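You operate a simulated robot arm through the tools that you are given. There is no shell and no other tool. Be economical: measure what you need, move in short steps, check, and stop when the job is done.

You run a simulated two-armed robot. Do the job below in one go: nothing can be reset, and whatever is moved stays where it is left.

## Task
Sand the bare tops of both blocks smooth, holding each, then stack them.
Fine: orange on teal; the sanding block goes back. Set down upright: sanding block. What is to be rubbed or washed off counts as gone when no trace of it is left.

It is judged by the outcome, as a careful person would: the job done as asked, and still so three seconds after it is handed in. It fails if anything else is knocked over, pushed out of place, dropped, spilled or broken.

## Robot
Two 7-joint arms with two-finger parallel grippers on one trunk, on a base that drives. Base frame: it is fixed to the floor where the robot stands at the start and does not move with it; the origin is under the middle of the robot, x ahead of it, y to its left, z up. Readings come in mm, degrees, newtons and seconds.
The left shoulder is at the start at [70, 163, 1220], the right one opposite. With the tool pointing down near the work surface each hand reaches from about 100 to 740 mm from the robot's upright axis, wherever it stands, measured 20 degrees to its own side. Places, roughly: black-ended block (13x4x4 cm) [500, -600, 500]; top of the teal-ended block [600, 300, 900]. Payload 3.43 kg a hand.
Tool frame (each hand has its own): the origin (TCP) lies between the finger pads and is the grasp point; the fingertips stand 34 mm ahead of it; z points along the fingers, y is the line along which they close. Largest opening 128 mm; finger width 24, thickness 12; the body of the gripper, 48 by 130 mm, starts 96 mm behind the TCP.
Orientation is that of the tool frame in the base frame, as a unit quaternion [w, x, y, z]. With the fingers straight down and closing along the base's y, the tool's x points along the base's -x, its y along +y and its z along -z.

## Interface
- The arms move only by the tool apply_moves. It takes "left_motion", "right_motion" or both (then of equal length, played together; a hand with none holds still); each is a list of rows, each a list of 3 entries, a list of its own where there are three numbers: the shift along the base's x, y, z in mm, then the turn, a rotation vector about the base's x, y, z in degrees, then the gripper command, from -1 (fully open) to 1 (shut), values between in proportion. In form: [[[tx, ty, tz], [rx, ry, rz], hand], ...]. A call has 1 to 12 rows; each row shifts and turns the commanded pose from where the row before left it. A row lasts 0.2 s, in which the tool goes at most 50 mm and 8.6 degrees; a call with a longer step from one row to the next is refused whole, and so is a gripper value outside its range. Where a pose cannot be reached the arm comes as near as it can. A force on the tool above 40 N (or 10 N above the force at the start of the call, whichever is more), or a blocked arm, ends the call early, and 0.2 s more pass. Each finger travels about 153 mm/s and halts on what it meets, pressing with about 28 N; the grip force reading is that of the motor and also rises with nothing between the fingers. The clock runs only during rows and for 0.2 s after the last one: add rows that do not move to give the fingers time. The reply holds the time, the measured pose of the TCP, the force on the tool along the base axes, the opening and the grip force, in the units named above and with some noise, with the torque about the TCP (base axes, N m) and any sound that the robot's microphone picked up.
- Cameras (640 x 400 px; columns grow to the right, rows downward): "scene" is now at [119.1, 30.7, 1445.7]; the picture's right is [0.40, -0.92, 0.00], its down [-0.63, -0.27, -0.73] and it looks along [0.67, 0.29, -0.69] (base axes); focal length 214 px, centre (320, 200). "left" rides on the left gripper at [76, 11, -160] in its tool frame; the picture's right is [-0.15, 0.99, 0.00], its down [-0.88, -0.13, -0.46] and it looks along [-0.45, -0.07, 0.89] (tool axes); focal length 234 px, centre (320, 200). "right" rides on the right gripper at [76, -11, -160] in its tool frame; the picture's right is [0.15, 0.99, 0.00], its down [-0.88, 0.13, -0.46] and it looks along [-0.45, 0.07, 0.89] (tool axes); focal length 234 px, centre (320, 200). There is no depth. A picture from a camera that has moved, and an enlarged one, comes with that camera's place and axes in the base frame and with its lens. The place of the scene camera against the robot may be out by one fixed shift of up to 18 mm in any direction.
- capture(camera): a new picture of that camera. It takes no simulated time.
- lift_body(by): slides the trunk up (or, below 0, down) by that many mm; the arms and the scene camera ride with it, the base frame stays. It gives what a move gives, with no picture.
- roll_base(legs): drives the robot by 1 to 6 legs, each [ahead, left, turn to the left] in mm, mm and degrees, along the robot's own axes; the way and the turn of a leg run together, so that a leg with both is an arc; at most 1500 mm and 180 degrees a leg. The arms and the cameras ride along, it lands a little off, and it stops where it bumps. It gives what a move gives.
- pan_tilt(pan, tilt): turns the head with the scene camera to pan (to the left, within 86 degrees either way) and tilt (down, from -29 to 69), counted from straight ahead of the robot. It gives what a move gives.
- close_up(camera, box): a new picture of the part [left, top, right, bottom] of that camera's present view, enlarged. It takes no simulated time.
- close_job(): hands the job in; it is judged then, once.

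Work in short steps. Places have to be worked out from the pictures, the camera data and where the tool is seen: move nearer, look again, correct. Check each grasp and each placing, and mend what went wrong. You have 120 turns and 88 pictures in all, those below and enlarged ones among them. Open the grippers and draw the arms clear of the work before you hand the job in, unless the task says otherwise; then end with one line.

The tools are called by a JSON object that holds its "fn" and its "kwargs". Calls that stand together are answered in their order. apply_moves: Moves the arms, as the interface text tells. Its arguments: {"type":"object","properties":{"left_motion":{"type":"array","items":{"type":"array"}},"right_motion":{"type":"array","items":{"type":"array"}}},"required":[]} The other tools are called the same way: lift_body (by) slides the trunk up or down; roll_base (legs) drives the base; pan_tilt (pan, tilt) turns the head that bears the scene camera; capture (camera) takes a picture; close_up (camera, box) takes an enlarged picture of a part of a camera's view; close_job () hands the job in.

At the start:

```text
time_s: 0.0
left_tcp_pos: [389.7, 602.1, 1204.2]
left_ee_rot: [0.001, -0.001, 1.0, 0.0]
left_ft_force: [1.3, -1.2, -0.7]
left_moment: [-0.01, 0.02, 0.0]
left_grip_width: 127.8
left_grasp_force: 0.0
right_tcp_pos: [519.3, 53.4, 1253.4]
right_ee_rot: [0.0, 0.001, 1.0, -0.001]
right_ft_force: [0.9, 0.3, -0.4]
right_moment: [0.01, -0.02, 0.0]
right_grip_width: 128.0
right_grasp_force: 0.0
trunk travel left (down, up): [-700.0, 240.0]
robot x, y, heading: [-1.0, 0.0, -0.2]
head pan, tilt: [23.6, 43.3]
```

scene: 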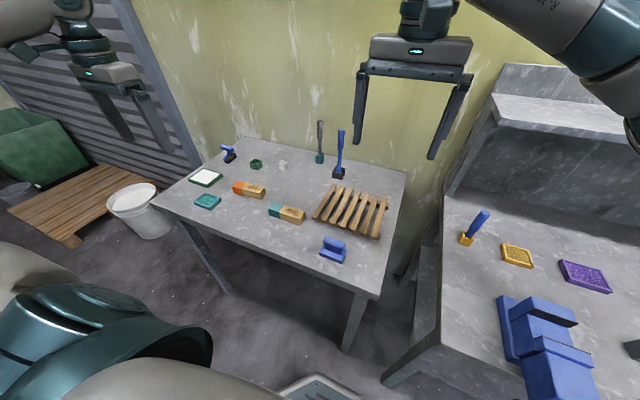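
right: 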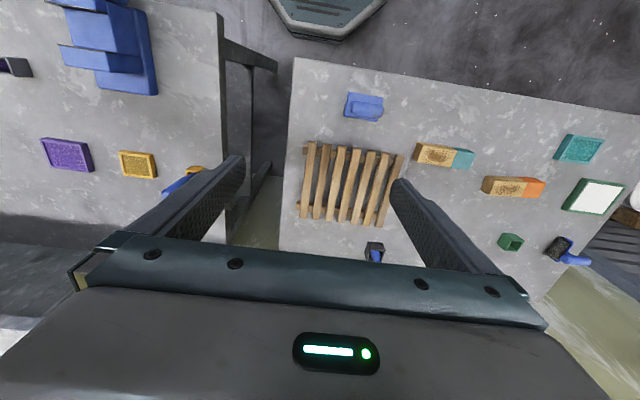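
left: 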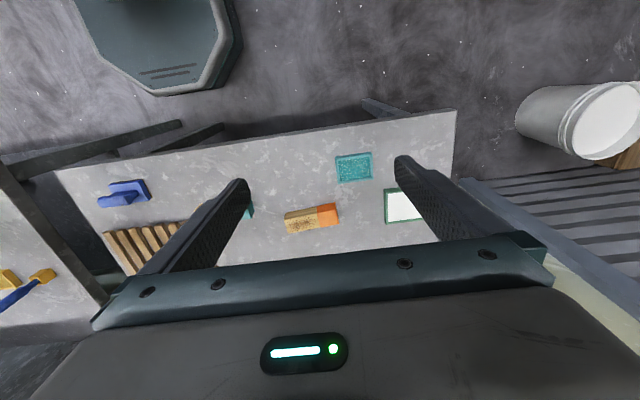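

I'll look closely at the tables to identify the tools and blocks first.

{"fn": "close_up", "kwargs": {"camera": "scene", "box": [160, 110, 420, 275]}}

{"fn": "close_up", "kwargs": {"camera": "scene", "box": [430, 190, 640, 400]}}

{"fn": "close_up", "kwargs": {"camera": "right", "box": [280, 50, 640, 275]}}

```text
2.42 times, centred on (290, 192) of scene
camera zoom: at [119.1, 30.7, 1445.7], right [0.4, -0.92, 0.0], down [-0.63, -0.27, -0.73], along [0.67, 0.29, -0.69], focal length 520 px, centre (393, 218)
```

zoom: 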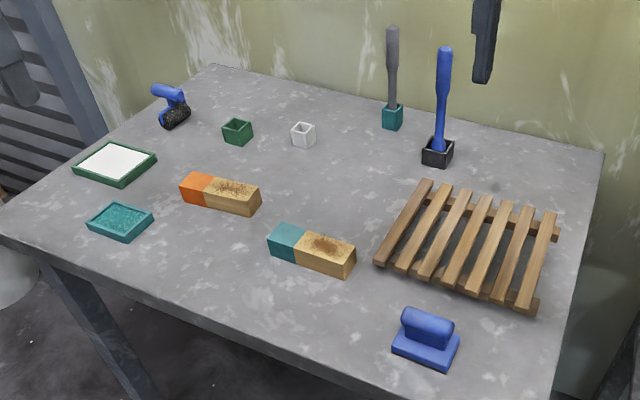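

```text
1.90 times, centred on (535, 295) of scene
camera zoom: at [119.1, 30.7, 1445.7], right [0.4, -0.92, 0.0], down [-0.63, -0.27, -0.73], along [0.67, 0.29, -0.69], focal length 408 px, centre (-90, 19)
```

zoom: 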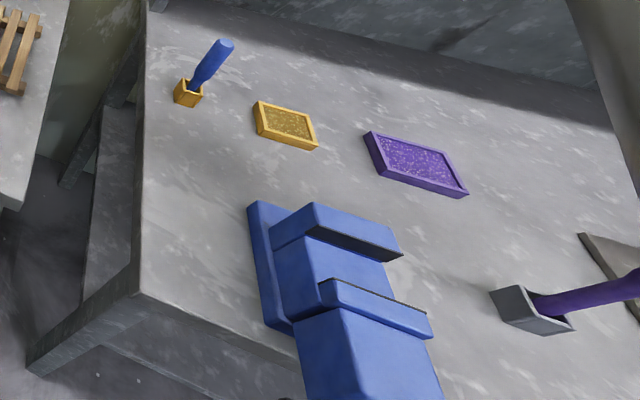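

```text
1.78 times, centred on (460, 162) of right
camera zoom: at [443.1, 43.2, 1413.2], right [-0.15, 0.99, 0.0], down [0.88, 0.13, 0.46], along [0.45, 0.07, -0.89], focal length 416 px, centre (71, 267)
```

zoom: 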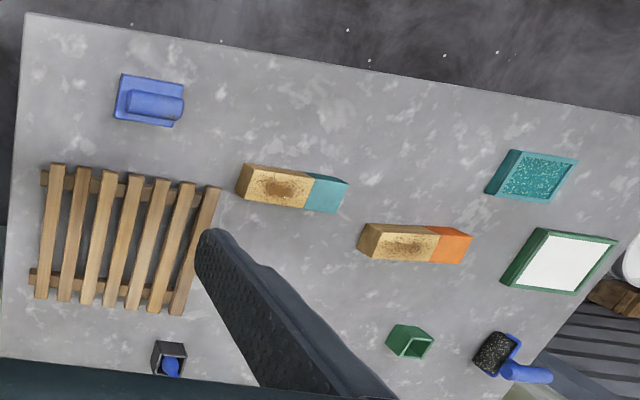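

The left table's surface is near z≈860: the sanding block looks to be at about (480,143), the teal block at (545,345) and the orange one at (600,545). I'm moving both hands over them to look closer.

{"fn": "apply_moves", "kwargs": {"right_motion": [[[-25, 20, -40], [0, 0, 0], -1], [[-25, 20, -40], [0, 0, 0], -1], [[-25, 20, -40], [0, 0, 0], -1], [[-25, 22, -40], [0, 0, 0], -1], [[0, 0, -40], [0, 0, 0], -1]], "left_motion": [[[12, -34, -20], [0, 0, 0], -1], [[12, -34, -20], [0, 0, 0], -1], [[12, -34, -20], [0, 0, 0], -1], [[12, -34, -20], [0, 0, 0], -1], [[12, -34, -20], [0, 0, 0], -1]]}}

{"fn": "capture", "kwargs": {"camera": "right"}}

{"fn": "capture", "kwargs": {"camera": "left"}}

```text
refused: row 1 steps farther than a row can; nothing moved
```

```text
81 pictures are left
camera right: at [443.1, 43.2, 1413.2], right [-0.15, 0.99, 0.0], down [0.88, 0.13, 0.46], along [0.45, 0.07, -0.89], focal length 234 px, centre (320, 200)
```

right: 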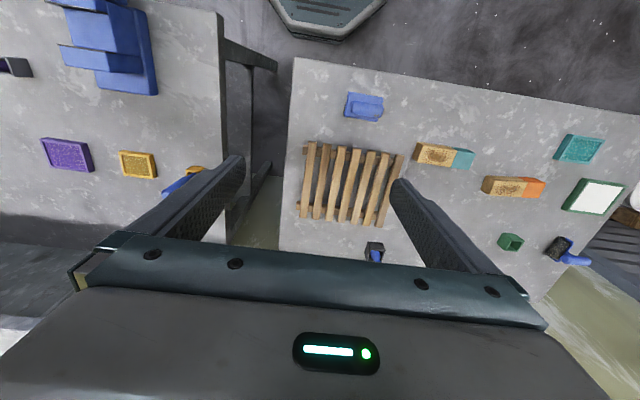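

```text
80 pictures are left
camera left: at [314.9, 612.6, 1364.4], right [0.15, 0.99, 0.0], down [0.88, -0.13, 0.46], along [0.45, -0.07, -0.89], focal length 234 px, centre (320, 200)
```

left: 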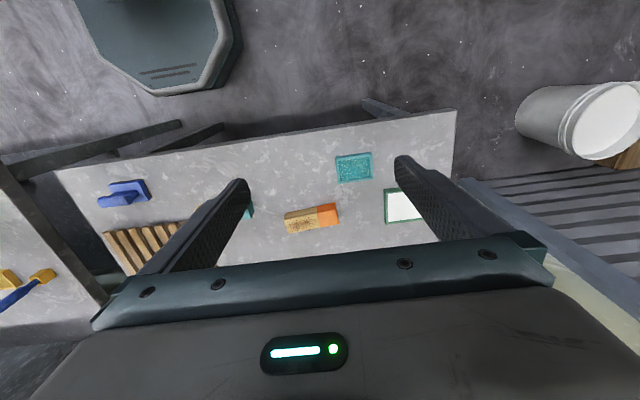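

The first row was over 50 mm, so I'm repeating the move with shorter rows.

{"fn": "apply_moves", "kwargs": {"right_motion": [[[-20, 16, -35], [0, 0, 0], -1], [[-20, 16, -35], [0, 0, 0], -1], [[-20, 16, -35], [0, 0, 0], -1], [[-20, 17, -35], [0, 0, 0], -1], [[-19, 17, -35], [0, 0, 0], -1], [[0, 0, -25], [0, 0, 0], -1]], "left_motion": [[[10, -30, -18], [0, 0, 0], -1], [[10, -30, -18], [0, 0, 0], -1], [[10, -28, -18], [0, 0, 0], -1], [[10, -28, -18], [0, 0, 0], -1], [[10, -28, -18], [0, 0, 0], -1], [[10, -28, -14], [0, 0, 0], -1]]}}

```text
time_s: 1.4
left_tcp_pos: [452.1, 429.6, 1100.4]
left_ee_rot: [-0.001, -0.001, 1.0, 0.001]
left_ft_force: [-0.3, -0.6, 0.2]
left_moment: [0.04, 0.05, 0.0]
left_grip_width: 128.1
left_grasp_force: 0.1
right_tcp_pos: [422.0, 134.9, 1052.7]
right_ee_rot: [-0.001, 0.001, 1.0, 0.0]
right_ft_force: [0.5, -0.3, 0.3]
right_moment: [0.04, 0.0, 0.02]
right_grip_width: 128.1
right_grasp_force: 0.0
trunk travel left (down, up): [-700.0, 240.0]
robot x, y, heading: [1.7, -0.6, 0.1]
head pan, tilt: [23.6, 43.3]
```

Now I'll look from both hand cameras.

{"fn": "capture", "kwargs": {"camera": "right"}}

{"fn": "capture", "kwargs": {"camera": "left"}}

```text
79 pictures are left
camera right: at [346.5, 123.7, 1213.0], right [-0.15, 0.99, 0.0], down [0.88, 0.13, 0.45], along [0.45, 0.07, -0.89], focal length 234 px, centre (320, 200)
```

right: 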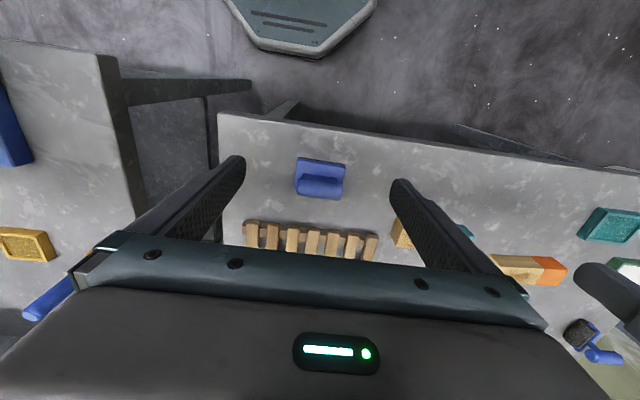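

```text
78 pictures are left
camera left: at [377.1, 438.7, 1260.3], right [0.14, 0.99, 0.0], down [0.88, -0.13, 0.45], along [0.45, -0.07, -0.89], focal length 234 px, centre (320, 200)
```

left: 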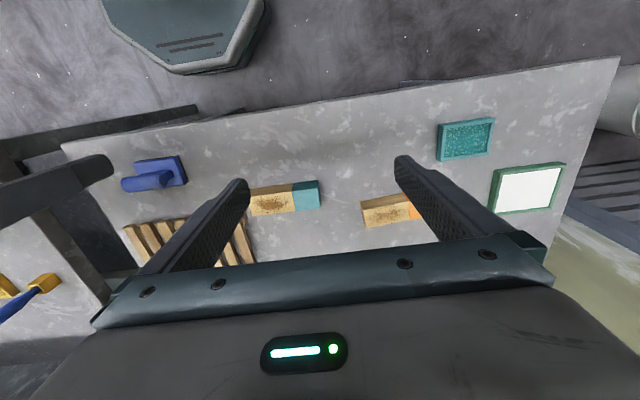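

Zooming in on the sanding block and the teal block for precise measurement.

{"fn": "close_up", "kwargs": {"camera": "right", "box": [240, 130, 400, 230]}}

{"fn": "close_up", "kwargs": {"camera": "left", "box": [240, 130, 440, 255]}}

{"fn": "close_up", "kwargs": {"camera": "scene", "box": [220, 160, 380, 280]}}

```text
4.00 times, centred on (320, 180) of right
camera zoom: at [346.5, 123.7, 1213.0], right [-0.15, 0.99, 0.0], down [0.88, 0.13, 0.45], along [0.45, 0.07, -0.89], focal length 937 px, centre (320, 280)
```

zoom: 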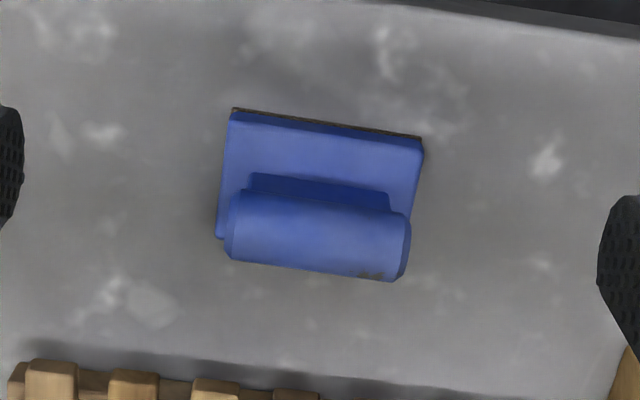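

```text
3.20 times, centred on (340, 192) of left
camera zoom: at [377.1, 438.7, 1260.3], right [0.14, 0.99, 0.0], down [0.88, -0.13, 0.45], along [0.45, -0.07, -0.89], focal length 749 px, centre (256, 224)
```

zoom: 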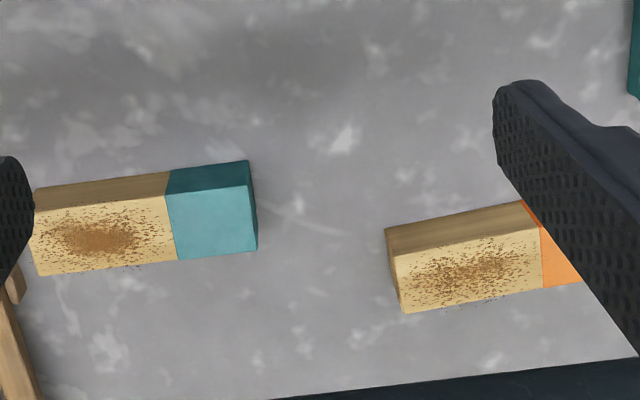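

```text
3.33 times, centred on (300, 220) of scene
camera zoom: at [121.1, 28.6, 1445.6], right [0.4, -0.92, 0.0], down [-0.63, -0.27, -0.73], along [0.67, 0.29, -0.69], focal length 715 px, centre (387, 133)
```

zoom: 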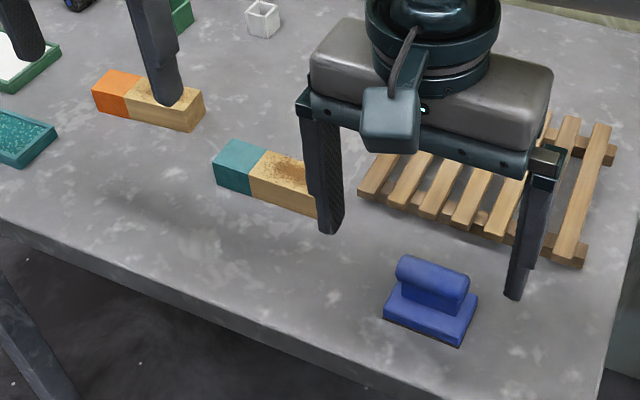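

Teal block: centre ≈(554,345), axis along y, top z≈902. Sander: base centre ≈(480,144.5), 75 mm along y, with its handle along y at about z≈907. I turn both hands 90° so the fingers close along x, with the cameras facing outward, and bring the right hand above the sander.

{"fn": "apply_moves", "kwargs": {"right_motion": [[[5.3, 0.9, -4], [0, 0, 8.2], -1], [[5.3, 0.9, -4], [0, 0, 8.2], -1], [[5.3, 0.9, -4], [0, 0, 8.2], -1], [[5.3, 0.9, -4], [0, 0, 8.2], -1], [[5.3, 0.9, -4], [0, 0, 8.2], -1], [[5.3, 0.9, -4], [0, 0, 8.2], -1], [[5.3, 0.9, -4], [0, 0, 8.2], -1], [[5.3, 0.9, -4], [0, 0, 8.2], -1], [[5.3, 0.9, -4], [0, 0, 8.2], -1], [[5.3, 0.9, -4], [0, 0, 8.1], -1], [[5.3, 0.9, -4], [0, 0, 8.1], -1], [[0, 0, 0], [0, 0, 0], -1]], "left_motion": [[[5, 4, 0], [0, 0, -8.2], -1], [[5, 4, 0], [0, 0, -8.2], -1], [[5, 4, 0], [0, 0, -8.2], -1], [[5, 4, 0], [0, 0, -8.2], -1], [[5, 4, 0], [0, 0, -8.2], -1], [[5, 4, 0], [0, 0, -8.2], -1], [[5, 4, 0], [0, 0, -8.2], -1], [[5, 4, 0], [0, 0, -8.2], -1], [[5, 4, 0], [0, 0, -8.2], -1], [[5, 4, 0], [0, 0, -8.1], -1], [[5, 4, 0], [0, 0, -8.1], -1], [[0, 0, 0], [0, 0, 0], -1]]}}

{"fn": "capture", "kwargs": {"camera": "right"}}

{"fn": "capture", "kwargs": {"camera": "left"}}

```text
time_s: 4.0
left_tcp_pos: [505.5, 475.2, 1099.5]
left_ee_rot: [0.0, 0.708, 0.706, 0.0]
left_ft_force: [-0.6, 0.4, 0.5]
left_moment: [-0.01, 0.01, 0.02]
left_grip_width: 128.0
left_grasp_force: 0.1
right_tcp_pos: [478.4, 144.5, 1009.2]
right_ee_rot: [0.001, 0.708, -0.706, 0.0]
right_ft_force: [0.3, -0.1, 0.0]
right_moment: [-0.01, 0.0, -0.03]
right_grip_width: 128.0
right_grasp_force: 0.1
trunk travel left (down, up): [-700.0, 240.0]
robot x, y, heading: [-1.3, 1.4, 0.0]
head pan, tilt: [23.6, 43.3]
```

```text
74 pictures are left
camera right: at [489.8, 70.3, 1169.2], right [-0.99, -0.15, 0.0], down [-0.13, 0.88, 0.46], along [-0.07, 0.45, -0.89], focal length 234 px, centre (320, 200)
```

right: 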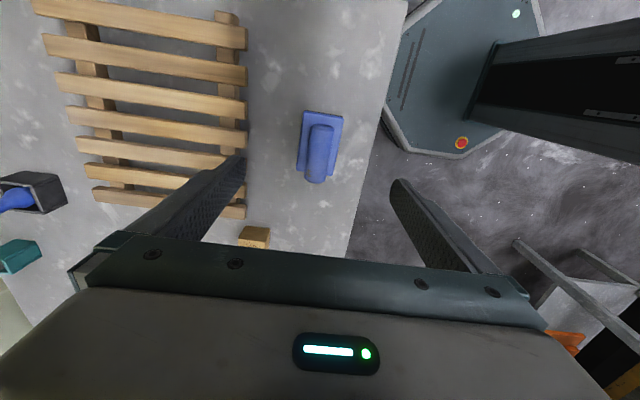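

```text
73 pictures are left
camera left: at [517.0, 549.3, 1260.3], right [0.99, -0.15, 0.0], down [-0.13, -0.88, 0.46], along [-0.07, -0.45, -0.89], focal length 234 px, centre (320, 200)
```

left: 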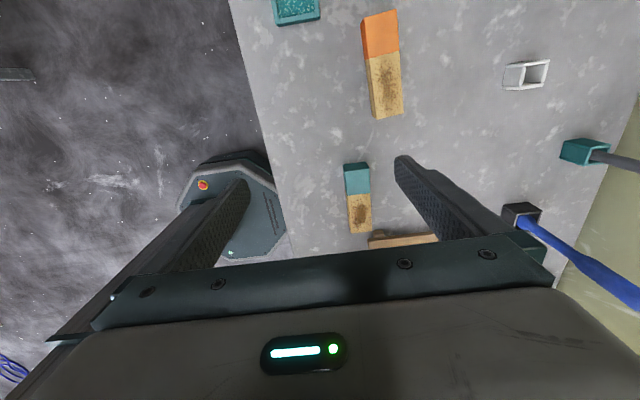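

The hand sits over the sander handle (x≈478). I narrow the opening to about 80 mm to clear the rack, then descend to z≈918.

{"fn": "apply_moves", "kwargs": {"right_motion": [[[0, 0, 0], [0, 0, 0], -0.25], [[0, 0, -20], [0, 0, 0], -0.25], [[0, 0, -20], [0, 0, 0], -0.25], [[0, 0, -20], [0, 0, 0], -0.25], [[0, 0, -16], [0, 0, 0], -0.25], [[0, 0, -15], [0, 0, 0], -0.25], [[0, 0, 0], [0, 0, 0], -0.25]]}}

{"fn": "capture", "kwargs": {"camera": "right"}}

{"fn": "close_up", "kwargs": {"camera": "scene", "box": [280, 180, 400, 280]}}

```text
time_s: 5.6
left_tcp_pos: [506.3, 476.0, 1099.8]
left_ee_rot: [0.0, 0.707, 0.707, 0.0]
left_ft_force: [0.5, 0.3, 0.1]
left_moment: [0.03, 0.0, 0.02]
left_grip_width: 127.8
left_grasp_force: 0.0
right_tcp_pos: [477.5, 146.3, 917.5]
right_ee_rot: [0.001, -0.707, 0.707, 0.0]
right_ft_force: [0.3, -0.4, -0.8]
right_moment: [0.0, 0.0, -0.03]
right_grip_width: 79.9
right_grasp_force: 0.0
trunk travel left (down, up): [-700.0, 240.0]
robot x, y, heading: [3.7, -0.2, -0.1]
head pan, tilt: [23.6, 43.3]
```

```text
72 pictures are left
camera right: at [489.3, 71.0, 1077.6], right [-0.99, -0.15, 0.0], down [-0.13, 0.88, 0.46], along [-0.07, 0.45, -0.89], focal length 234 px, centre (320, 200)
```

right: 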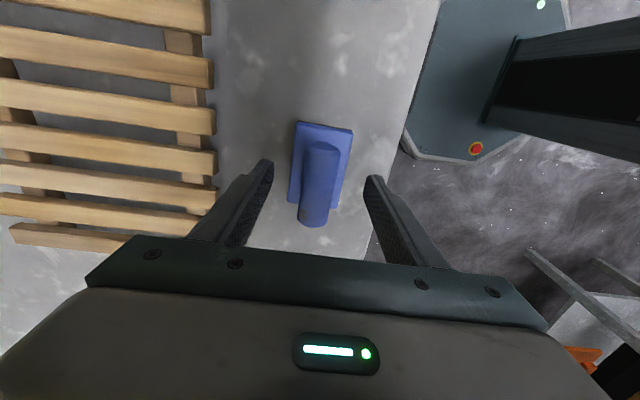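

```text
4.00 times, centred on (340, 230) of scene
camera zoom: at [119.0, 30.6, 1445.7], right [0.4, -0.92, 0.0], down [-0.63, -0.27, -0.73], along [0.67, 0.29, -0.69], focal length 858 px, centre (240, 80)
```

zoom: 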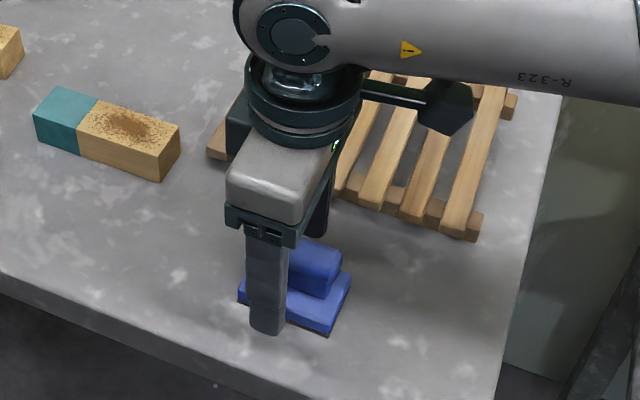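

The handle is centred between the fingers. I lower 3 mm and close.

{"fn": "apply_moves", "kwargs": {"right_motion": [[[0, -1, -3], [0, 0, 0], -0.25], [[0, 0, 0], [0, 0, 0], 0.2], [[0, 0, 0], [0, 0, 0], 0.5], [[0, 0, 0], [0, 0, 0], 1], [[0, 0, 0], [0, 0, 0], 1], [[0, 0, 0], [0, 0, 0], 1]]}}

{"fn": "capture", "kwargs": {"camera": "right"}}

```text
time_s: 7.0
left_tcp_pos: [505.8, 475.0, 1099.6]
left_ee_rot: [0.0, 0.708, 0.707, -0.001]
left_ft_force: [0.4, 0.4, -0.4]
left_moment: [0.0, 0.01, 0.0]
left_grip_width: 128.1
left_grasp_force: 0.0
right_tcp_pos: [477.9, 144.9, 915.9]
right_ee_rot: [0.001, -0.707, 0.707, 0.0]
right_ft_force: [2.1, 0.2, 2.1]
right_moment: [0.08, -0.07, -0.06]
right_grip_width: 24.3
right_grasp_force: 28.0
trunk travel left (down, up): [-700.0, 240.0]
robot x, y, heading: [3.3, -1.1, -0.2]
head pan, tilt: [23.6, 43.3]
```

```text
70 pictures are left
camera right: at [489.6, 69.8, 1075.3], right [-0.99, -0.15, 0.0], down [-0.13, 0.88, 0.46], along [-0.07, 0.45, -0.89], focal length 234 px, centre (320, 200)
```

right: 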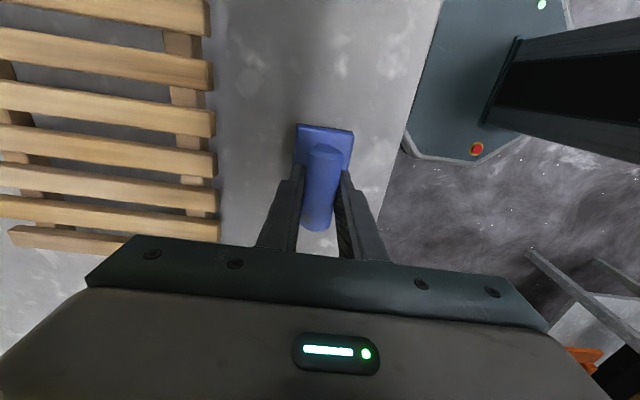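

The sander is gripped (24 mm). I lift it clear, tilt the left hand 35° outward and bring it above the teal end.

{"fn": "apply_moves", "kwargs": {"right_motion": [[[0, 0, 5], [0, 0, 0], 1], [[0, 0, 20], [0, 0, 0], 1], [[0, 0, 20], [0, 0, 0], 1], [[0, 0, 20], [0, 0, 0], 1], [[0, 0, 20], [0, 0, 0], 1], [[0, 0, 0], [0, 0, 0], 1]], "left_motion": [[[9.6, -15, -23], [-7, 0, 0], -0.25], [[9.6, -15, -23], [-7, 0, 0], -0.25], [[9.6, -15, -23], [-7, 0, 0], -0.25], [[9.6, -15, -23], [-7, 0, 0], -0.25], [[9.6, -15, -23], [-7, 0, 0], -0.25], [[0, 0, 0], [0, 0, 0], -0.25]]}}

{"fn": "capture", "kwargs": {"camera": "left"}}

{"fn": "capture", "kwargs": {"camera": "scene"}}

```text
time_s: 8.4
left_tcp_pos: [552.6, 399.1, 986.0]
left_ee_rot: [0.213, 0.674, 0.675, -0.213]
left_ft_force: [-0.1, -0.1, 0.7]
left_moment: [0.03, 0.0, 0.0]
left_grip_width: 79.5
left_grasp_force: 0.1
right_tcp_pos: [477.3, 144.0, 999.7]
right_ee_rot: [0.0, -0.707, 0.708, 0.0]
right_ft_force: [0.8, -0.4, -0.3]
right_moment: [0.01, -0.05, -0.01]
right_grip_width: 24.3
right_grasp_force: 27.6
trunk travel left (down, up): [-700.0, 240.0]
robot x, y, heading: [-1.9, -0.9, 0.1]
head pan, tilt: [23.6, 43.3]
```

```text
69 pictures are left
camera left: at [564.6, 552.3, 1073.6], right [0.99, -0.12, 0.08], down [-0.13, -0.46, 0.88], along [-0.07, -0.88, -0.47], focal length 234 px, centre (320, 200)
```

left: 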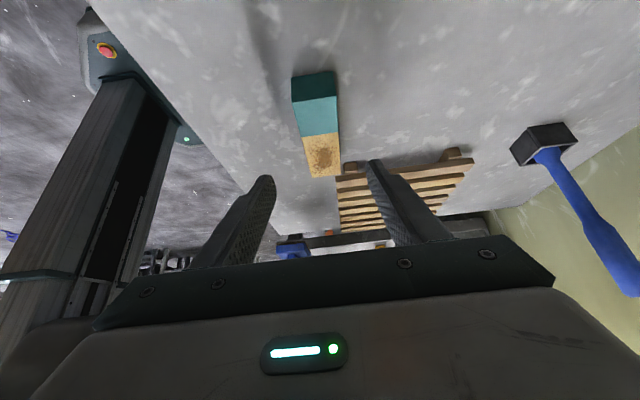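

```text
68 pictures are left
camera scene: at [118.7, 30.2, 1445.8], right [0.4, -0.92, 0.0], down [-0.63, -0.27, -0.73], along [0.67, 0.29, -0.69], focal length 214 px, centre (320, 200)
```

scene: 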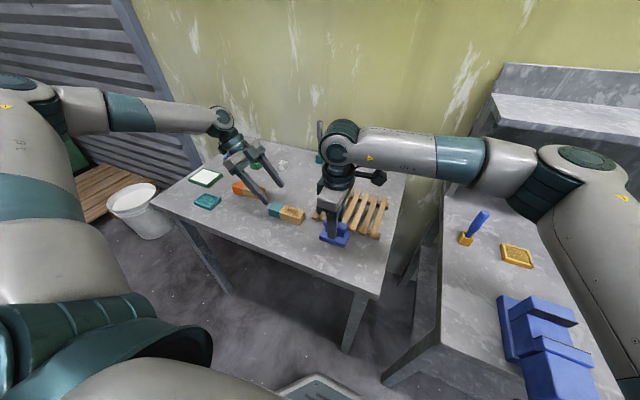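

The teal block's centreline is at x≈555.5 and its end at y≈410–414. I descend the left hand to the grasp height.

{"fn": "apply_moves", "kwargs": {"left_motion": [[[3, 0, -20], [0, 0, 0], -0.25], [[0, 0, -20], [0, 0, 0], -0.25], [[0, 0, -20], [0, 0, 0], -0.25], [[0, 0, -12], [0, 0, 0], -0.25], [[0, 0, -10], [0, 0, 0], -0.25], [[0, 0, 0], [0, 0, 0], -0.25]]}}

{"fn": "capture", "kwargs": {"camera": "left"}}

{"fn": "close_up", "kwargs": {"camera": "scene", "box": [210, 120, 370, 260]}}

```text
time_s: 9.8
left_tcp_pos: [556.8, 398.7, 903.1]
left_ee_rot: [0.212, 0.675, 0.674, -0.214]
left_ft_force: [0.7, 0.2, 0.3]
left_moment: [-0.03, -0.02, -0.03]
left_grip_width: 80.0
left_grasp_force: 0.2
right_tcp_pos: [479.1, 145.1, 999.7]
right_ee_rot: [0.0, 0.707, -0.707, 0.0]
right_ft_force: [-0.5, -0.2, -0.9]
right_moment: [0.04, 0.04, -0.01]
right_grip_width: 24.3
right_grasp_force: 27.8
trunk travel left (down, up): [-700.0, 240.0]
robot x, y, heading: [-3.6, 2.1, -0.1]
head pan, tilt: [23.6, 43.3]
```

```text
67 pictures are left
camera left: at [568.0, 551.9, 991.2], right [0.99, -0.12, 0.08], down [-0.13, -0.46, 0.88], along [-0.07, -0.88, -0.47], focal length 234 px, centre (320, 200)
```

left: 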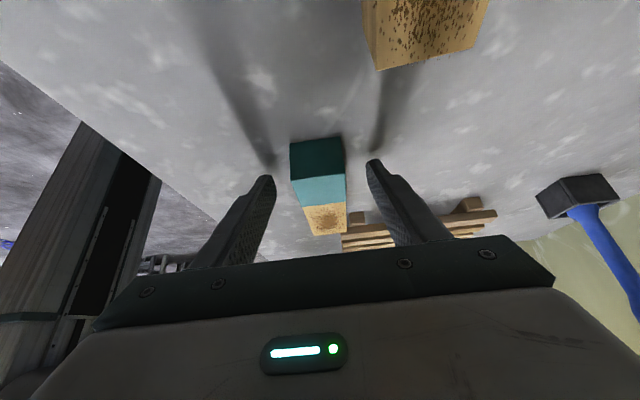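

```text
2.86 times, centred on (290, 190) of scene
camera zoom: at [119.2, 30.7, 1445.7], right [0.4, -0.92, 0.0], down [-0.63, -0.27, -0.73], along [0.67, 0.29, -0.69], focal length 613 px, centre (406, 229)
```

zoom: 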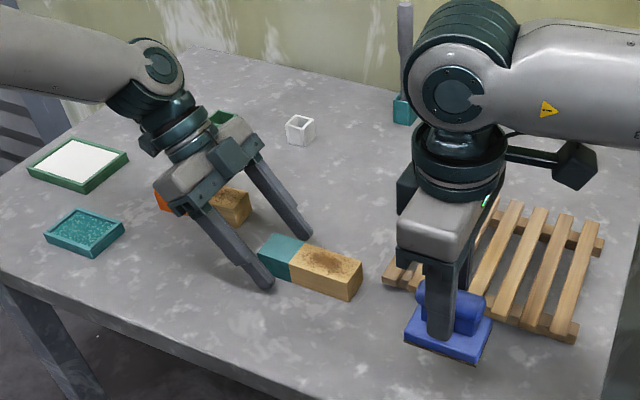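

The block lies between the fingers, so I close the left hand on the teal end.

{"fn": "apply_moves", "kwargs": {"left_motion": [[[0, 0, 0], [0, 0, 0], 0.2], [[0, 0, 0], [0, 0, 0], 0.4], [[0, 0, 0], [0, 0, 0], 0.7], [[0, 0, 0], [0, 0, 0], 1], [[0, 0, 0], [0, 0, 0], 1]]}}

{"fn": "capture", "kwargs": {"camera": "left"}}

```text
time_s: 11.0
left_tcp_pos: [556.3, 400.0, 903.1]
left_ee_rot: [0.213, 0.674, 0.675, -0.212]
left_ft_force: [0.4, -0.3, -0.6]
left_moment: [-0.04, 0.0, -0.04]
left_grip_width: 39.3
left_grasp_force: 28.1
right_tcp_pos: [478.7, 143.9, 999.5]
right_ee_rot: [0.0, 0.707, -0.707, 0.0]
right_ft_force: [-0.5, 0.1, -1.4]
right_moment: [0.02, -0.02, 0.0]
right_grip_width: 24.1
right_grasp_force: 28.1
trunk travel left (down, up): [-700.0, 240.0]
robot x, y, heading: [-0.3, 0.1, 0.3]
head pan, tilt: [23.6, 43.3]
```

```text
65 pictures are left
camera left: at [568.0, 551.9, 991.2], right [0.99, -0.12, 0.08], down [-0.13, -0.46, 0.88], along [-0.07, -0.88, -0.47], focal length 234 px, centre (320, 200)
```

left: 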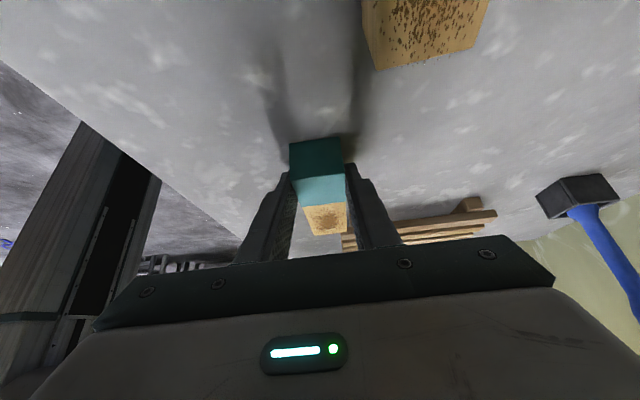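

The block is held at 39 mm. I bring the sander above the bare part, at about (555,322).

{"fn": "apply_moves", "kwargs": {"right_motion": [[[15.2, 35, 0], [0, 0, 0], 1], [[15.2, 35, 0], [0, 0, 0], 1], [[15.2, 35, 0], [0, 0, 0], 1], [[15.2, 35, 0], [0, 0, 0], 1], [[15.2, 36, -10], [0, 0, 0], 1], [[0, 0, -15], [0, 0, 0], 1], [[0, 0, 0], [0, 0, 0], 1]]}}

{"fn": "capture", "kwargs": {"camera": "left"}}

{"fn": "close_up", "kwargs": {"camera": "scene", "box": [210, 120, 370, 260]}}

{"fn": "capture", "kwargs": {"camera": "right"}}

```text
time_s: 12.6
left_tcp_pos: [556.2, 399.6, 903.3]
left_ee_rot: [0.212, 0.674, 0.675, -0.213]
left_ft_force: [0.6, -0.9, 1.0]
left_moment: [-0.01, 0.03, 0.0]
left_grip_width: 39.4
left_grasp_force: 28.2
right_tcp_pos: [482.4, 151.2, 984.9]
right_ee_rot: [0.0, 0.707, -0.707, 0.0]
right_ft_force: [0.3, -0.2, -1.9]
right_moment: [0.01, 0.0, -0.02]
right_grip_width: 24.1
right_grasp_force: 28.2
right hand out of reach, approached as far as the arm can: row 1, 2, 3, 4, 5
trunk travel left (down, up): [-700.0, 240.0]
robot x, y, heading: [-0.2, 2.1, 0.2]
head pan, tilt: [23.6, 43.3]
```

```text
64 pictures are left
camera left: at [568.0, 551.9, 991.2], right [0.99, -0.12, 0.08], down [-0.13, -0.46, 0.88], along [-0.07, -0.88, -0.47], focal length 234 px, centre (320, 200)
```

left: 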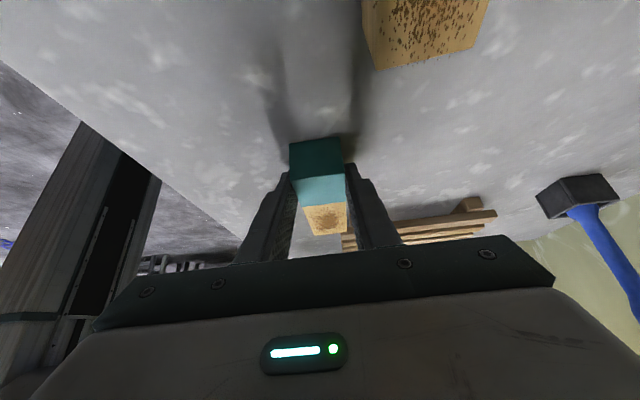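

```text
2.86 times, centred on (290, 190) of scene
camera zoom: at [119.2, 30.7, 1445.7], right [0.4, -0.92, 0.0], down [-0.63, -0.27, -0.73], along [0.67, 0.29, -0.69], focal length 613 px, centre (406, 229)
```

zoom: 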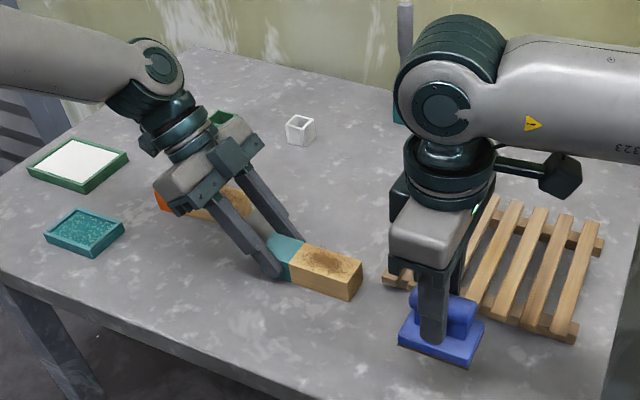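

```text
62 pictures are left
camera right: at [493.4, 77.6, 1144.9], right [-0.99, -0.15, 0.0], down [-0.13, 0.88, 0.46], along [-0.07, 0.45, -0.89], focal length 234 px, centre (320, 200)
```

right: 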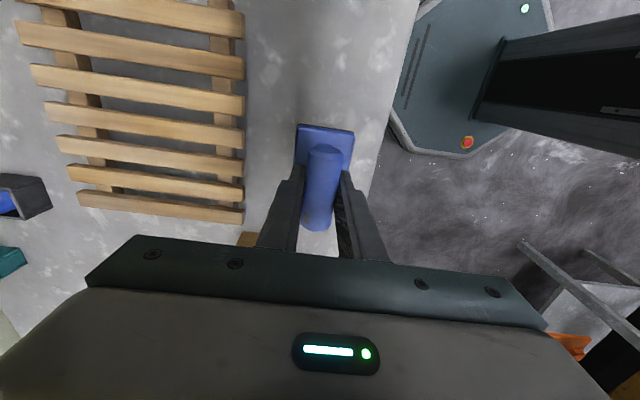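

The right hand stopped at (482,151), unable to reach further left. I test where the limit lies by moving straight ahead in x, over free space at a safe height.

{"fn": "apply_moves", "kwargs": {"right_motion": [[[0, 0, 20], [0, 0, 0], 1], [[25, 0, 0], [0, 0, 0], 1], [[25, 0, 0], [0, 0, 0], 1], [[25, 0, 0], [0, 0, 0], 1], [[0, 0, 0], [0, 0, 0], 1]]}}

```text
time_s: 13.8
left_tcp_pos: [556.9, 399.0, 903.4]
left_ee_rot: [0.212, 0.674, 0.675, -0.214]
left_ft_force: [0.4, 1.1, -0.1]
left_moment: [0.01, -0.03, -0.06]
left_grip_width: 39.3
left_grasp_force: 28.1
right_tcp_pos: [481.9, 152.2, 1006.4]
right_ee_rot: [-0.001, -0.707, 0.707, 0.0]
right_ft_force: [1.1, -0.1, -1.6]
right_moment: [0.01, 0.0, -0.03]
right_grip_width: 24.0
right_grasp_force: 28.0
right hand out of reach, approached as far as the arm can: row 2, 3, 4
trunk travel left (down, up): [-700.0, 240.0]
robot x, y, heading: [2.5, -0.9, -0.2]
head pan, tilt: [23.6, 43.3]
```

Moving ahead is blocked too. I check whether the wrist yaw is the limit by turning back about 25° and trying again.

{"fn": "apply_moves", "kwargs": {"right_motion": [[[0, 0, 0], [0, 0, -8.4], 1], [[0, 0, 0], [0, 0, -8.4], 1], [[0, 0, 0], [0, 0, -8.4], 1], [[20, 20, 0], [0, 0, 0], 1], [[20, 20, 0], [0, 0, 0], 1], [[20, 20, 0], [0, 0, 0], 1], [[0, 0, 0], [0, 0, 0], 1]]}}

```text
time_s: 15.4
left_tcp_pos: [556.3, 399.4, 902.7]
left_ee_rot: [0.212, 0.674, 0.675, -0.213]
left_ft_force: [-0.4, 0.7, 1.0]
left_moment: [0.02, 0.01, 0.01]
left_grip_width: 39.1
left_grasp_force: 27.8
right_tcp_pos: [542.3, 212.2, 1004.9]
right_ee_rot: [0.0, -0.536, 0.844, 0.001]
right_ft_force: [-0.3, -0.1, -1.1]
right_moment: [0.0, 0.03, 0.0]
right_grip_width: 24.2
right_grasp_force: 28.6
trunk travel left (down, up): [-700.0, 240.0]
robot x, y, heading: [-3.8, -2.4, -0.3]
head pan, tilt: [23.6, 43.3]
```

The yaw is the limit: with less yaw the arm reaches further. I turn back to yaw 0, putting the sander across the block, and move above the bare part.

{"fn": "apply_moves", "kwargs": {"right_motion": [[[0, 0, 0], [0, 0, -8.1], 1], [[0, 0, 0], [0, 0, -8.1], 1], [[0, 0, 0], [0, 0, -8.1], 1], [[0, 10, 0], [0, 0, -8.1], 1], [[4, 20, 0], [0, 0, -8.1], 1], [[4, 25, 0], [0, 0, -8.1], 1], [[4, 25, 0], [0, 0, -8.1], 1], [[0, 25, 0], [0, 0, -8.1], 1], [[0, 0, 0], [0, 0, 0], 1]]}}

{"fn": "close_up", "kwargs": {"camera": "scene", "box": [210, 120, 370, 260]}}

{"fn": "capture", "kwargs": {"camera": "right"}}

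```text
time_s: 17.4
left_tcp_pos: [555.9, 400.4, 902.9]
left_ee_rot: [0.213, 0.674, 0.674, -0.213]
left_ft_force: [-0.7, 0.4, 1.6]
left_moment: [0.11, 0.02, 0.02]
left_grip_width: 38.9
left_grasp_force: 27.8
right_tcp_pos: [581.2, 272.8, 1012.9]
right_ee_rot: [0.0, 0.001, 1.0, 0.0]
right_ft_force: [-0.1, 0.2, -1.1]
right_moment: [0.0, -0.03, 0.01]
right_grip_width: 23.9
right_grasp_force: 27.8
right hand out of reach, approached as far as the arm can: row 7, 8
trunk travel left (down, up): [-700.0, 240.0]
robot x, y, heading: [-1.6, 0.0, -0.1]
head pan, tilt: [23.6, 43.3]
```

```text
2.86 times, centred on (290, 190) of scene
camera zoom: at [118.6, 31.9, 1445.7], right [0.4, -0.92, 0.0], down [-0.63, -0.28, -0.73], along [0.67, 0.29, -0.69], focal length 613 px, centre (406, 229)
```

zoom: 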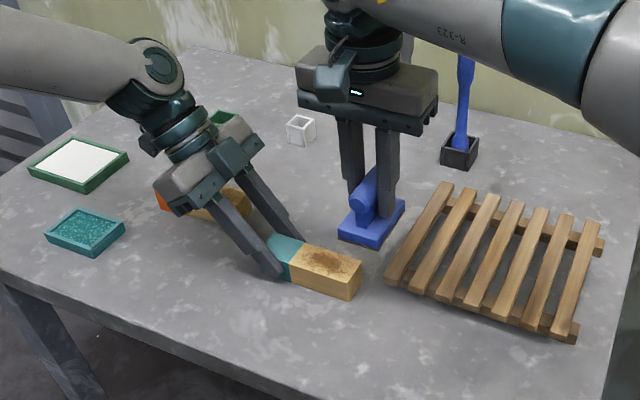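

```text
60 pictures are left
camera right: at [506.1, 263.4, 1172.9], right [-0.14, 0.99, 0.0], down [0.88, 0.13, 0.46], along [0.45, 0.07, -0.89], focal length 234 px, centre (320, 200)
```

right: 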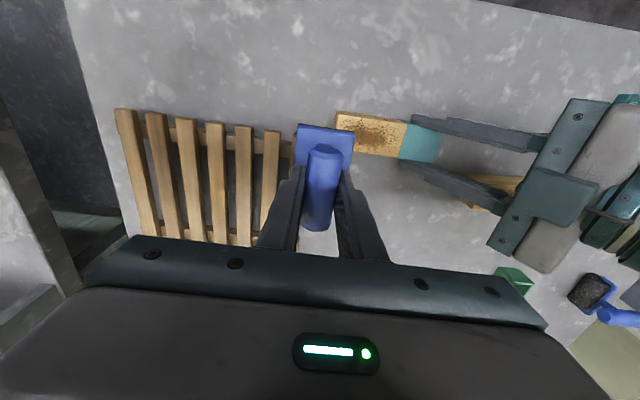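

At yaw 0 the limit is plain arm length. I'll release the block, raise both hands, and drive the base left about 220 mm so both hands work comfortably.

{"fn": "apply_moves", "kwargs": {"left_motion": [[[0, 0, 0], [0, 0, 0], -0.3], [[0, 0, 0], [0, 0, 0], -0.3], [[0, 15, 22], [0, 0, 0], -0.3], [[0, 15, 22], [0, 0, 0], -0.3], [[0, 15, 22], [0, 0, 0], -0.3], [[0, 0, 30], [0, 0, 0], -0.3], [[0, 0, 30], [0, 0, 0], -0.3]], "right_motion": [[[-10, -20, 15], [0, 0, 0], 1], [[-15, -25, 15], [0, 0, 0], 1], [[-15, -25, 15], [0, 0, 0], 1], [[-15, -25, 15], [0, 0, 0], 1], [[-15, -25, 15], [0, 0, 0], 1], [[-15, -25, 0], [0, 0, 0], 1], [[0, 0, 0], [0, 0, 0], 1]]}}

{"fn": "roll_base", "kwargs": {"legs": [[0, 220, 0]]}}

{"fn": "capture", "kwargs": {"camera": "scene"}}

```text
time_s: 19.0
left_tcp_pos: [555.2, 444.9, 1028.0]
left_ee_rot: [0.213, 0.674, 0.675, -0.213]
left_ft_force: [-0.4, 0.7, 0.3]
left_moment: [-0.02, 0.04, 0.02]
left_grip_width: 83.1
left_grasp_force: 0.0
right_tcp_pos: [496.9, 128.1, 1087.2]
right_ee_rot: [0.0, 0.0, 1.0, 0.0]
right_ft_force: [0.0, -0.3, -0.7]
right_moment: [-0.01, -0.01, -0.03]
right_grip_width: 24.1
right_grasp_force: 27.5
trunk travel left (down, up): [-700.0, 240.0]
robot x, y, heading: [-1.3, 0.2, 0.1]
head pan, tilt: [23.6, 43.3]
```

```text
time_s: 20.7
left_tcp_pos: [557.3, 661.7, 1028.1]
left_ee_rot: [0.212, 0.675, 0.674, -0.214]
left_ft_force: [0.3, 0.1, -0.2]
left_moment: [-0.01, -0.01, -0.05]
left_grip_width: 83.2
left_grasp_force: 0.1
right_tcp_pos: [497.1, 345.4, 1088.5]
right_ee_rot: [-0.001, 0.0, 1.0, -0.001]
right_ft_force: [0.1, 0.0, -1.1]
right_moment: [0.01, -0.03, 0.02]
right_grip_width: 24.4
right_grasp_force: 28.7
trunk travel left (down, up): [-700.0, 240.0]
robot x, y, heading: [-0.2, 219.8, -0.0]
head pan, tilt: [23.6, 43.3]
```

```text
59 pictures are left
camera scene: at [119.5, 248.7, 1445.8], right [0.4, -0.92, 0.0], down [-0.63, -0.27, -0.73], along [0.67, 0.29, -0.69], focal length 214 px, centre (320, 200)
```

scene: 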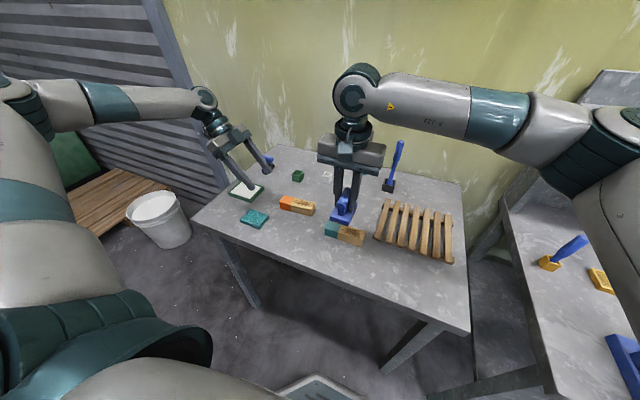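

The drive was accurate. I bring the left hand back over the teal end while the right waits to the side.

{"fn": "apply_moves", "kwargs": {"left_motion": [[[0, -30, 0], [0, 0, 0], -0.25], [[0, -44, 0], [0, 0, 0], -0.25], [[0, -44, 0], [0, 0, 0], -0.25], [[0, -44, -10], [0, 0, 0], -0.25], [[0, -44, -15], [0, 0, 0], -0.25], [[0, -44, -20], [0, 0, 0], -0.25], [[0, -13, -20], [0, 0, 0], -0.25], [[0, 0, 0], [0, 0, 0], -0.25]], "right_motion": [[[0, -30, 0], [0, 0, 0], 1], [[0, -30, 0], [0, 0, 0], 1], [[0, -30, 0], [0, 0, 0], 1], [[0, 0, 0], [0, 0, 0], 1], [[0, 0, 0], [0, 0, 0], 1], [[0, 0, 0], [0, 0, 0], 1], [[0, 0, 0], [0, 0, 0], 1], [[0, 0, 0], [0, 0, 0], 1]]}}

{"fn": "capture", "kwargs": {"camera": "left"}}

```text
time_s: 22.5
left_tcp_pos: [557.7, 399.5, 964.5]
left_ee_rot: [0.213, 0.675, 0.673, -0.213]
left_ft_force: [0.3, -1.0, 0.0]
left_moment: [0.01, 0.0, -0.03]
left_grip_width: 79.7
left_grasp_force: 0.0
right_tcp_pos: [495.9, 256.9, 1085.9]
right_ee_rot: [0.0, 0.001, 1.0, 0.0]
right_ft_force: [0.1, 0.9, -0.7]
right_moment: [-0.07, -0.01, -0.01]
right_grip_width: 24.2
right_grasp_force: 27.9
trunk travel left (down, up): [-700.0, 240.0]
robot x, y, heading: [-0.3, 214.2, -0.1]
head pan, tilt: [23.6, 43.3]
```

```text
58 pictures are left
camera left: at [568.8, 552.2, 1052.1], right [0.99, -0.12, 0.08], down [-0.13, -0.46, 0.88], along [-0.07, -0.88, -0.47], focal length 234 px, centre (320, 200)
```

left: 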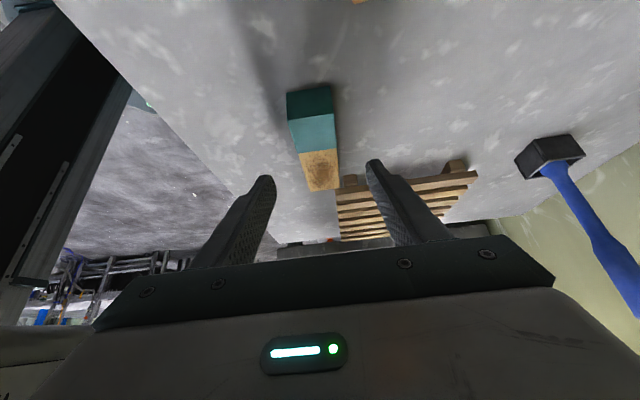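

Reach is fine here and the block is unmoved. I descend and grip the teal end again, while the right hand moves above the bare part.

{"fn": "apply_moves", "kwargs": {"left_motion": [[[-1, 0, -20], [0, 0, 0], -0.25], [[0, 0, -20], [0, 0, 0], -0.25], [[0, 0, -12], [0, 0, 0], -0.25], [[0, 0, -9], [0, 0, 0], -0.25], [[0, 0, 0], [0, 0, 0], 0.1], [[0, 0, 0], [0, 0, 0], 0.3], [[0, 0, 0], [0, 0, 0], 0.6], [[0, 0, 0], [0, 0, 0], 1], [[0, 0, 0], [0, 0, 0], 1]]}}

{"fn": "apply_moves", "kwargs": {"right_motion": [[[20, 20, -20], [0, 0, 0], 1], [[20, 20, -20], [0, 0, 0], 1], [[20, 20, -20], [0, 0, 0], 1], [[0, 0, -25], [0, 0, 0], 1], [[0, 0, -20], [0, 0, 0], 1], [[0, 0, 0], [0, 0, 0], 1]]}}

{"fn": "close_up", "kwargs": {"camera": "scene", "box": [240, 130, 440, 270]}}

{"fn": "capture", "kwargs": {"camera": "right"}}

```text
time_s: 24.5
left_tcp_pos: [556.5, 399.2, 902.0]
left_ee_rot: [0.212, 0.676, 0.673, -0.214]
left_ft_force: [0.9, 1.1, -0.9]
left_moment: [-0.02, -0.02, 0.0]
left_grip_width: 39.5
left_grasp_force: 27.5
right_tcp_pos: [497.9, 255.1, 1085.8]
right_ee_rot: [0.0, 0.001, 1.0, 0.0]
right_ft_force: [-0.3, -0.7, -1.0]
right_moment: [0.01, -0.02, -0.01]
right_grip_width: 24.0
right_grasp_force: 28.0
trunk travel left (down, up): [-700.0, 240.0]
robot x, y, heading: [-1.2, 223.0, 0.2]
head pan, tilt: [23.6, 43.3]
```

```text
time_s: 25.9
left_tcp_pos: [555.0, 399.6, 902.3]
left_ee_rot: [0.212, 0.675, 0.674, -0.214]
left_ft_force: [-0.1, 0.3, -0.2]
left_moment: [-0.04, -0.02, -0.01]
left_grip_width: 39.5
left_grasp_force: 28.3
right_tcp_pos: [556.7, 316.4, 981.4]
right_ee_rot: [0.001, 0.001, 1.0, 0.001]
right_ft_force: [-0.4, -0.3, -1.0]
right_moment: [-0.02, -0.03, 0.0]
right_grip_width: 24.3
right_grasp_force: 27.7
trunk travel left (down, up): [-700.0, 240.0]
robot x, y, heading: [0.3, 217.9, 0.3]
head pan, tilt: [23.6, 43.3]
```

```text
2.86 times, centred on (340, 200) of scene
camera zoom: at [119.5, 249.3, 1445.7], right [0.4, -0.92, 0.0], down [-0.63, -0.27, -0.73], along [0.67, 0.29, -0.69], focal length 613 px, centre (263, 200)
```

zoom: 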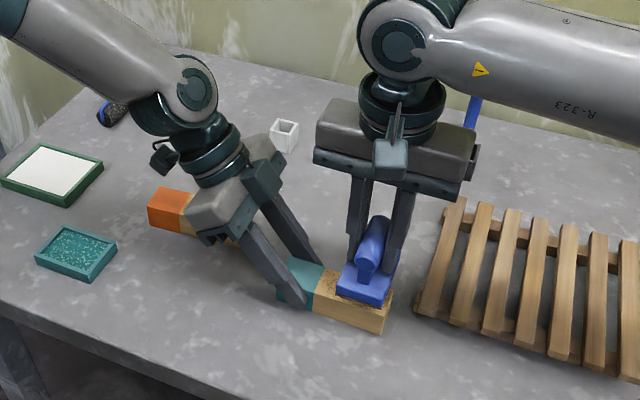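

```text
56 pictures are left
camera right: at [481.7, 305.5, 1142.0], right [-0.14, 0.99, 0.0], down [0.88, 0.13, 0.46], along [0.45, 0.07, -0.89], focal length 234 px, centre (320, 200)
```

right: 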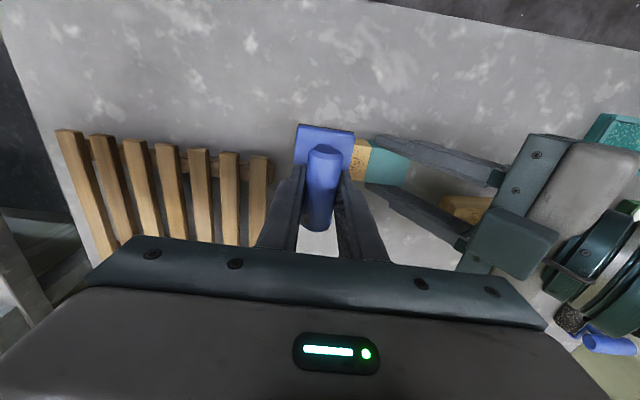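

The sander hangs over the bare section. I descend gently toward contact, which I expect at TCP z≈955.

{"fn": "apply_moves", "kwargs": {"right_motion": [[[0, 2, -12], [0, 0, 0], 1], [[0, 0, -10], [0, 0, 0], 1], [[0, 0, -3], [0, 0, 0], 1], [[0, 0, -2], [0, 0, 0], 1], [[0, 0, 0], [0, 0, 0], 1]]}}

```text
time_s: 27.1
left_tcp_pos: [556.2, 398.3, 903.0]
left_ee_rot: [0.212, 0.675, 0.674, -0.214]
left_ft_force: [0.3, 0.0, 0.2]
left_moment: [0.01, -0.01, 0.0]
left_grip_width: 39.4
left_grasp_force: 27.5
right_tcp_pos: [557.3, 317.3, 955.1]
right_ee_rot: [0.0, 0.001, 1.0, 0.0]
right_ft_force: [0.1, 0.1, -1.5]
right_moment: [-0.03, 0.01, 0.0]
right_grip_width: 24.2
right_grasp_force: 27.7
trunk travel left (down, up): [-700.0, 240.0]
robot x, y, heading: [1.6, 219.4, 0.0]
head pan, tilt: [23.6, 43.3]
```

No contact yet, so I continue in 1 mm steps.

{"fn": "apply_moves", "kwargs": {"right_motion": [[[0, 0, -1], [0, 0, 0], 1], [[0, 0, -1], [0, 0, 0], 1], [[0, 0, -1], [0, 0, 0], 1], [[0, 0, 0], [0, 0, 0], 1]]}}

```text
time_s: 28.1
left_tcp_pos: [555.2, 399.2, 901.8]
left_ee_rot: [0.211, 0.675, 0.674, -0.213]
left_ft_force: [-0.4, 0.1, -0.3]
left_moment: [-0.01, -0.02, 0.03]
left_grip_width: 39.2
left_grasp_force: 27.8
right_tcp_pos: [558.1, 317.5, 952.2]
right_ee_rot: [-0.001, 0.001, 1.0, 0.0]
right_ft_force: [-0.1, 0.7, -0.3]
right_moment: [0.0, -0.01, 0.01]
right_grip_width: 24.1
right_grasp_force: 28.1
trunk travel left (down, up): [-700.0, 240.0]
robot x, y, heading: [0.9, 218.7, -0.0]
head pan, tilt: [23.6, 43.3]
```

{"fn": "apply_moves", "kwargs": {"right_motion": [[[0, 0, -1], [0, 0, 0], 1], [[0, 0, -1], [0, 0, 0], 1], [[0, 0, -1], [0, 0, 0], 1], [[0, 0, 0], [0, 0, 0], 1]]}}

{"fn": "close_up", "kwargs": {"camera": "scene", "box": [320, 190, 400, 250]}}

```text
time_s: 29.1
left_tcp_pos: [556.2, 398.5, 902.9]
left_ee_rot: [0.212, 0.674, 0.674, -0.213]
left_ft_force: [4.0, -0.9, -9.2]
left_moment: [0.31, -0.17, 0.31]
left_grip_width: 39.5
left_grasp_force: 28.1
right_tcp_pos: [556.2, 317.4, 951.3]
right_ee_rot: [0.001, 0.001, 1.0, 0.0]
right_ft_force: [-0.9, -1.1, 17.6]
right_moment: [-0.03, 0.13, 0.04]
right_grip_width: 24.2
right_grasp_force: 27.9
trunk travel left (down, up): [-700.0, 240.0]
robot x, y, heading: [-0.2, 220.8, -0.2]
head pan, tilt: [23.6, 43.3]
```

```text
6.67 times, centred on (360, 220) of scene
camera zoom: at [119.0, 248.8, 1445.9], right [0.4, -0.92, 0.0], down [-0.63, -0.27, -0.73], along [0.67, 0.29, -0.69], focal length 1430 px, centre (53, 67)
```

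zoom: 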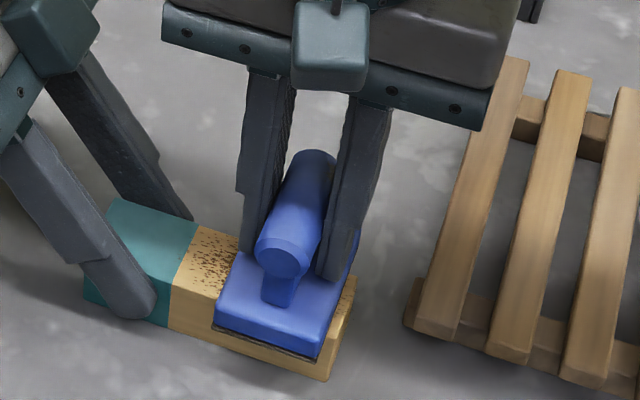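

Contact at z≈951 with about 17 N. I now stroke along the block between y≈302 and 346.

{"fn": "apply_moves", "kwargs": {"right_motion": [[[0, 10, 0], [0, 0, 0], 1], [[0, 10, 0], [0, 0, 0], 1], [[0, 8, 0], [0, 0, 0], 1], [[0, -11, 0], [0, 0, 0], 1], [[0, -11, 0], [0, 0, 0], 1], [[0, -11, 0], [0, 0, 0], 1], [[0, -11, 0], [0, 0, 0], 1], [[0, 11, 0], [0, 0, 0], 1], [[0, 11, 0], [0, 0, 0], 1], [[0, 11, 0], [0, 0, 0], 1], [[0, 11, 0], [0, 0, 0], 1], [[0, 0, 0], [0, 0, 0], 1]]}}

{"fn": "close_up", "kwargs": {"camera": "scene", "box": [320, 190, 400, 250]}}

```text
time_s: 31.7
left_tcp_pos: [554.7, 400.9, 903.3]
left_ee_rot: [0.213, 0.674, 0.674, -0.212]
left_ft_force: [0.8, 21.2, -1.4]
left_moment: [0.61, 0.02, -0.03]
left_grip_width: 39.2
left_grasp_force: 28.0
right_tcp_pos: [556.9, 346.9, 950.3]
right_ee_rot: [0.001, 0.002, 1.0, 0.0]
right_ft_force: [-0.3, -15.6, 22.8]
right_moment: [-0.28, 0.03, 0.03]
right_grip_width: 24.4
right_grasp_force: 28.1
trunk travel left (down, up): [-700.0, 240.0]
robot x, y, heading: [3.2, 220.5, -0.2]
head pan, tilt: [23.6, 43.3]
```

```text
6.67 times, centred on (360, 220) of scene
camera zoom: at [117.7, 249.6, 1445.9], right [0.4, -0.92, 0.0], down [-0.63, -0.27, -0.73], along [0.67, 0.29, -0.69], focal length 1430 px, centre (53, 67)
```

zoom: 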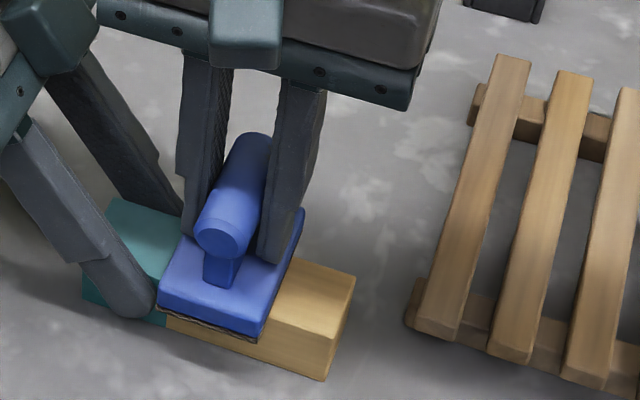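

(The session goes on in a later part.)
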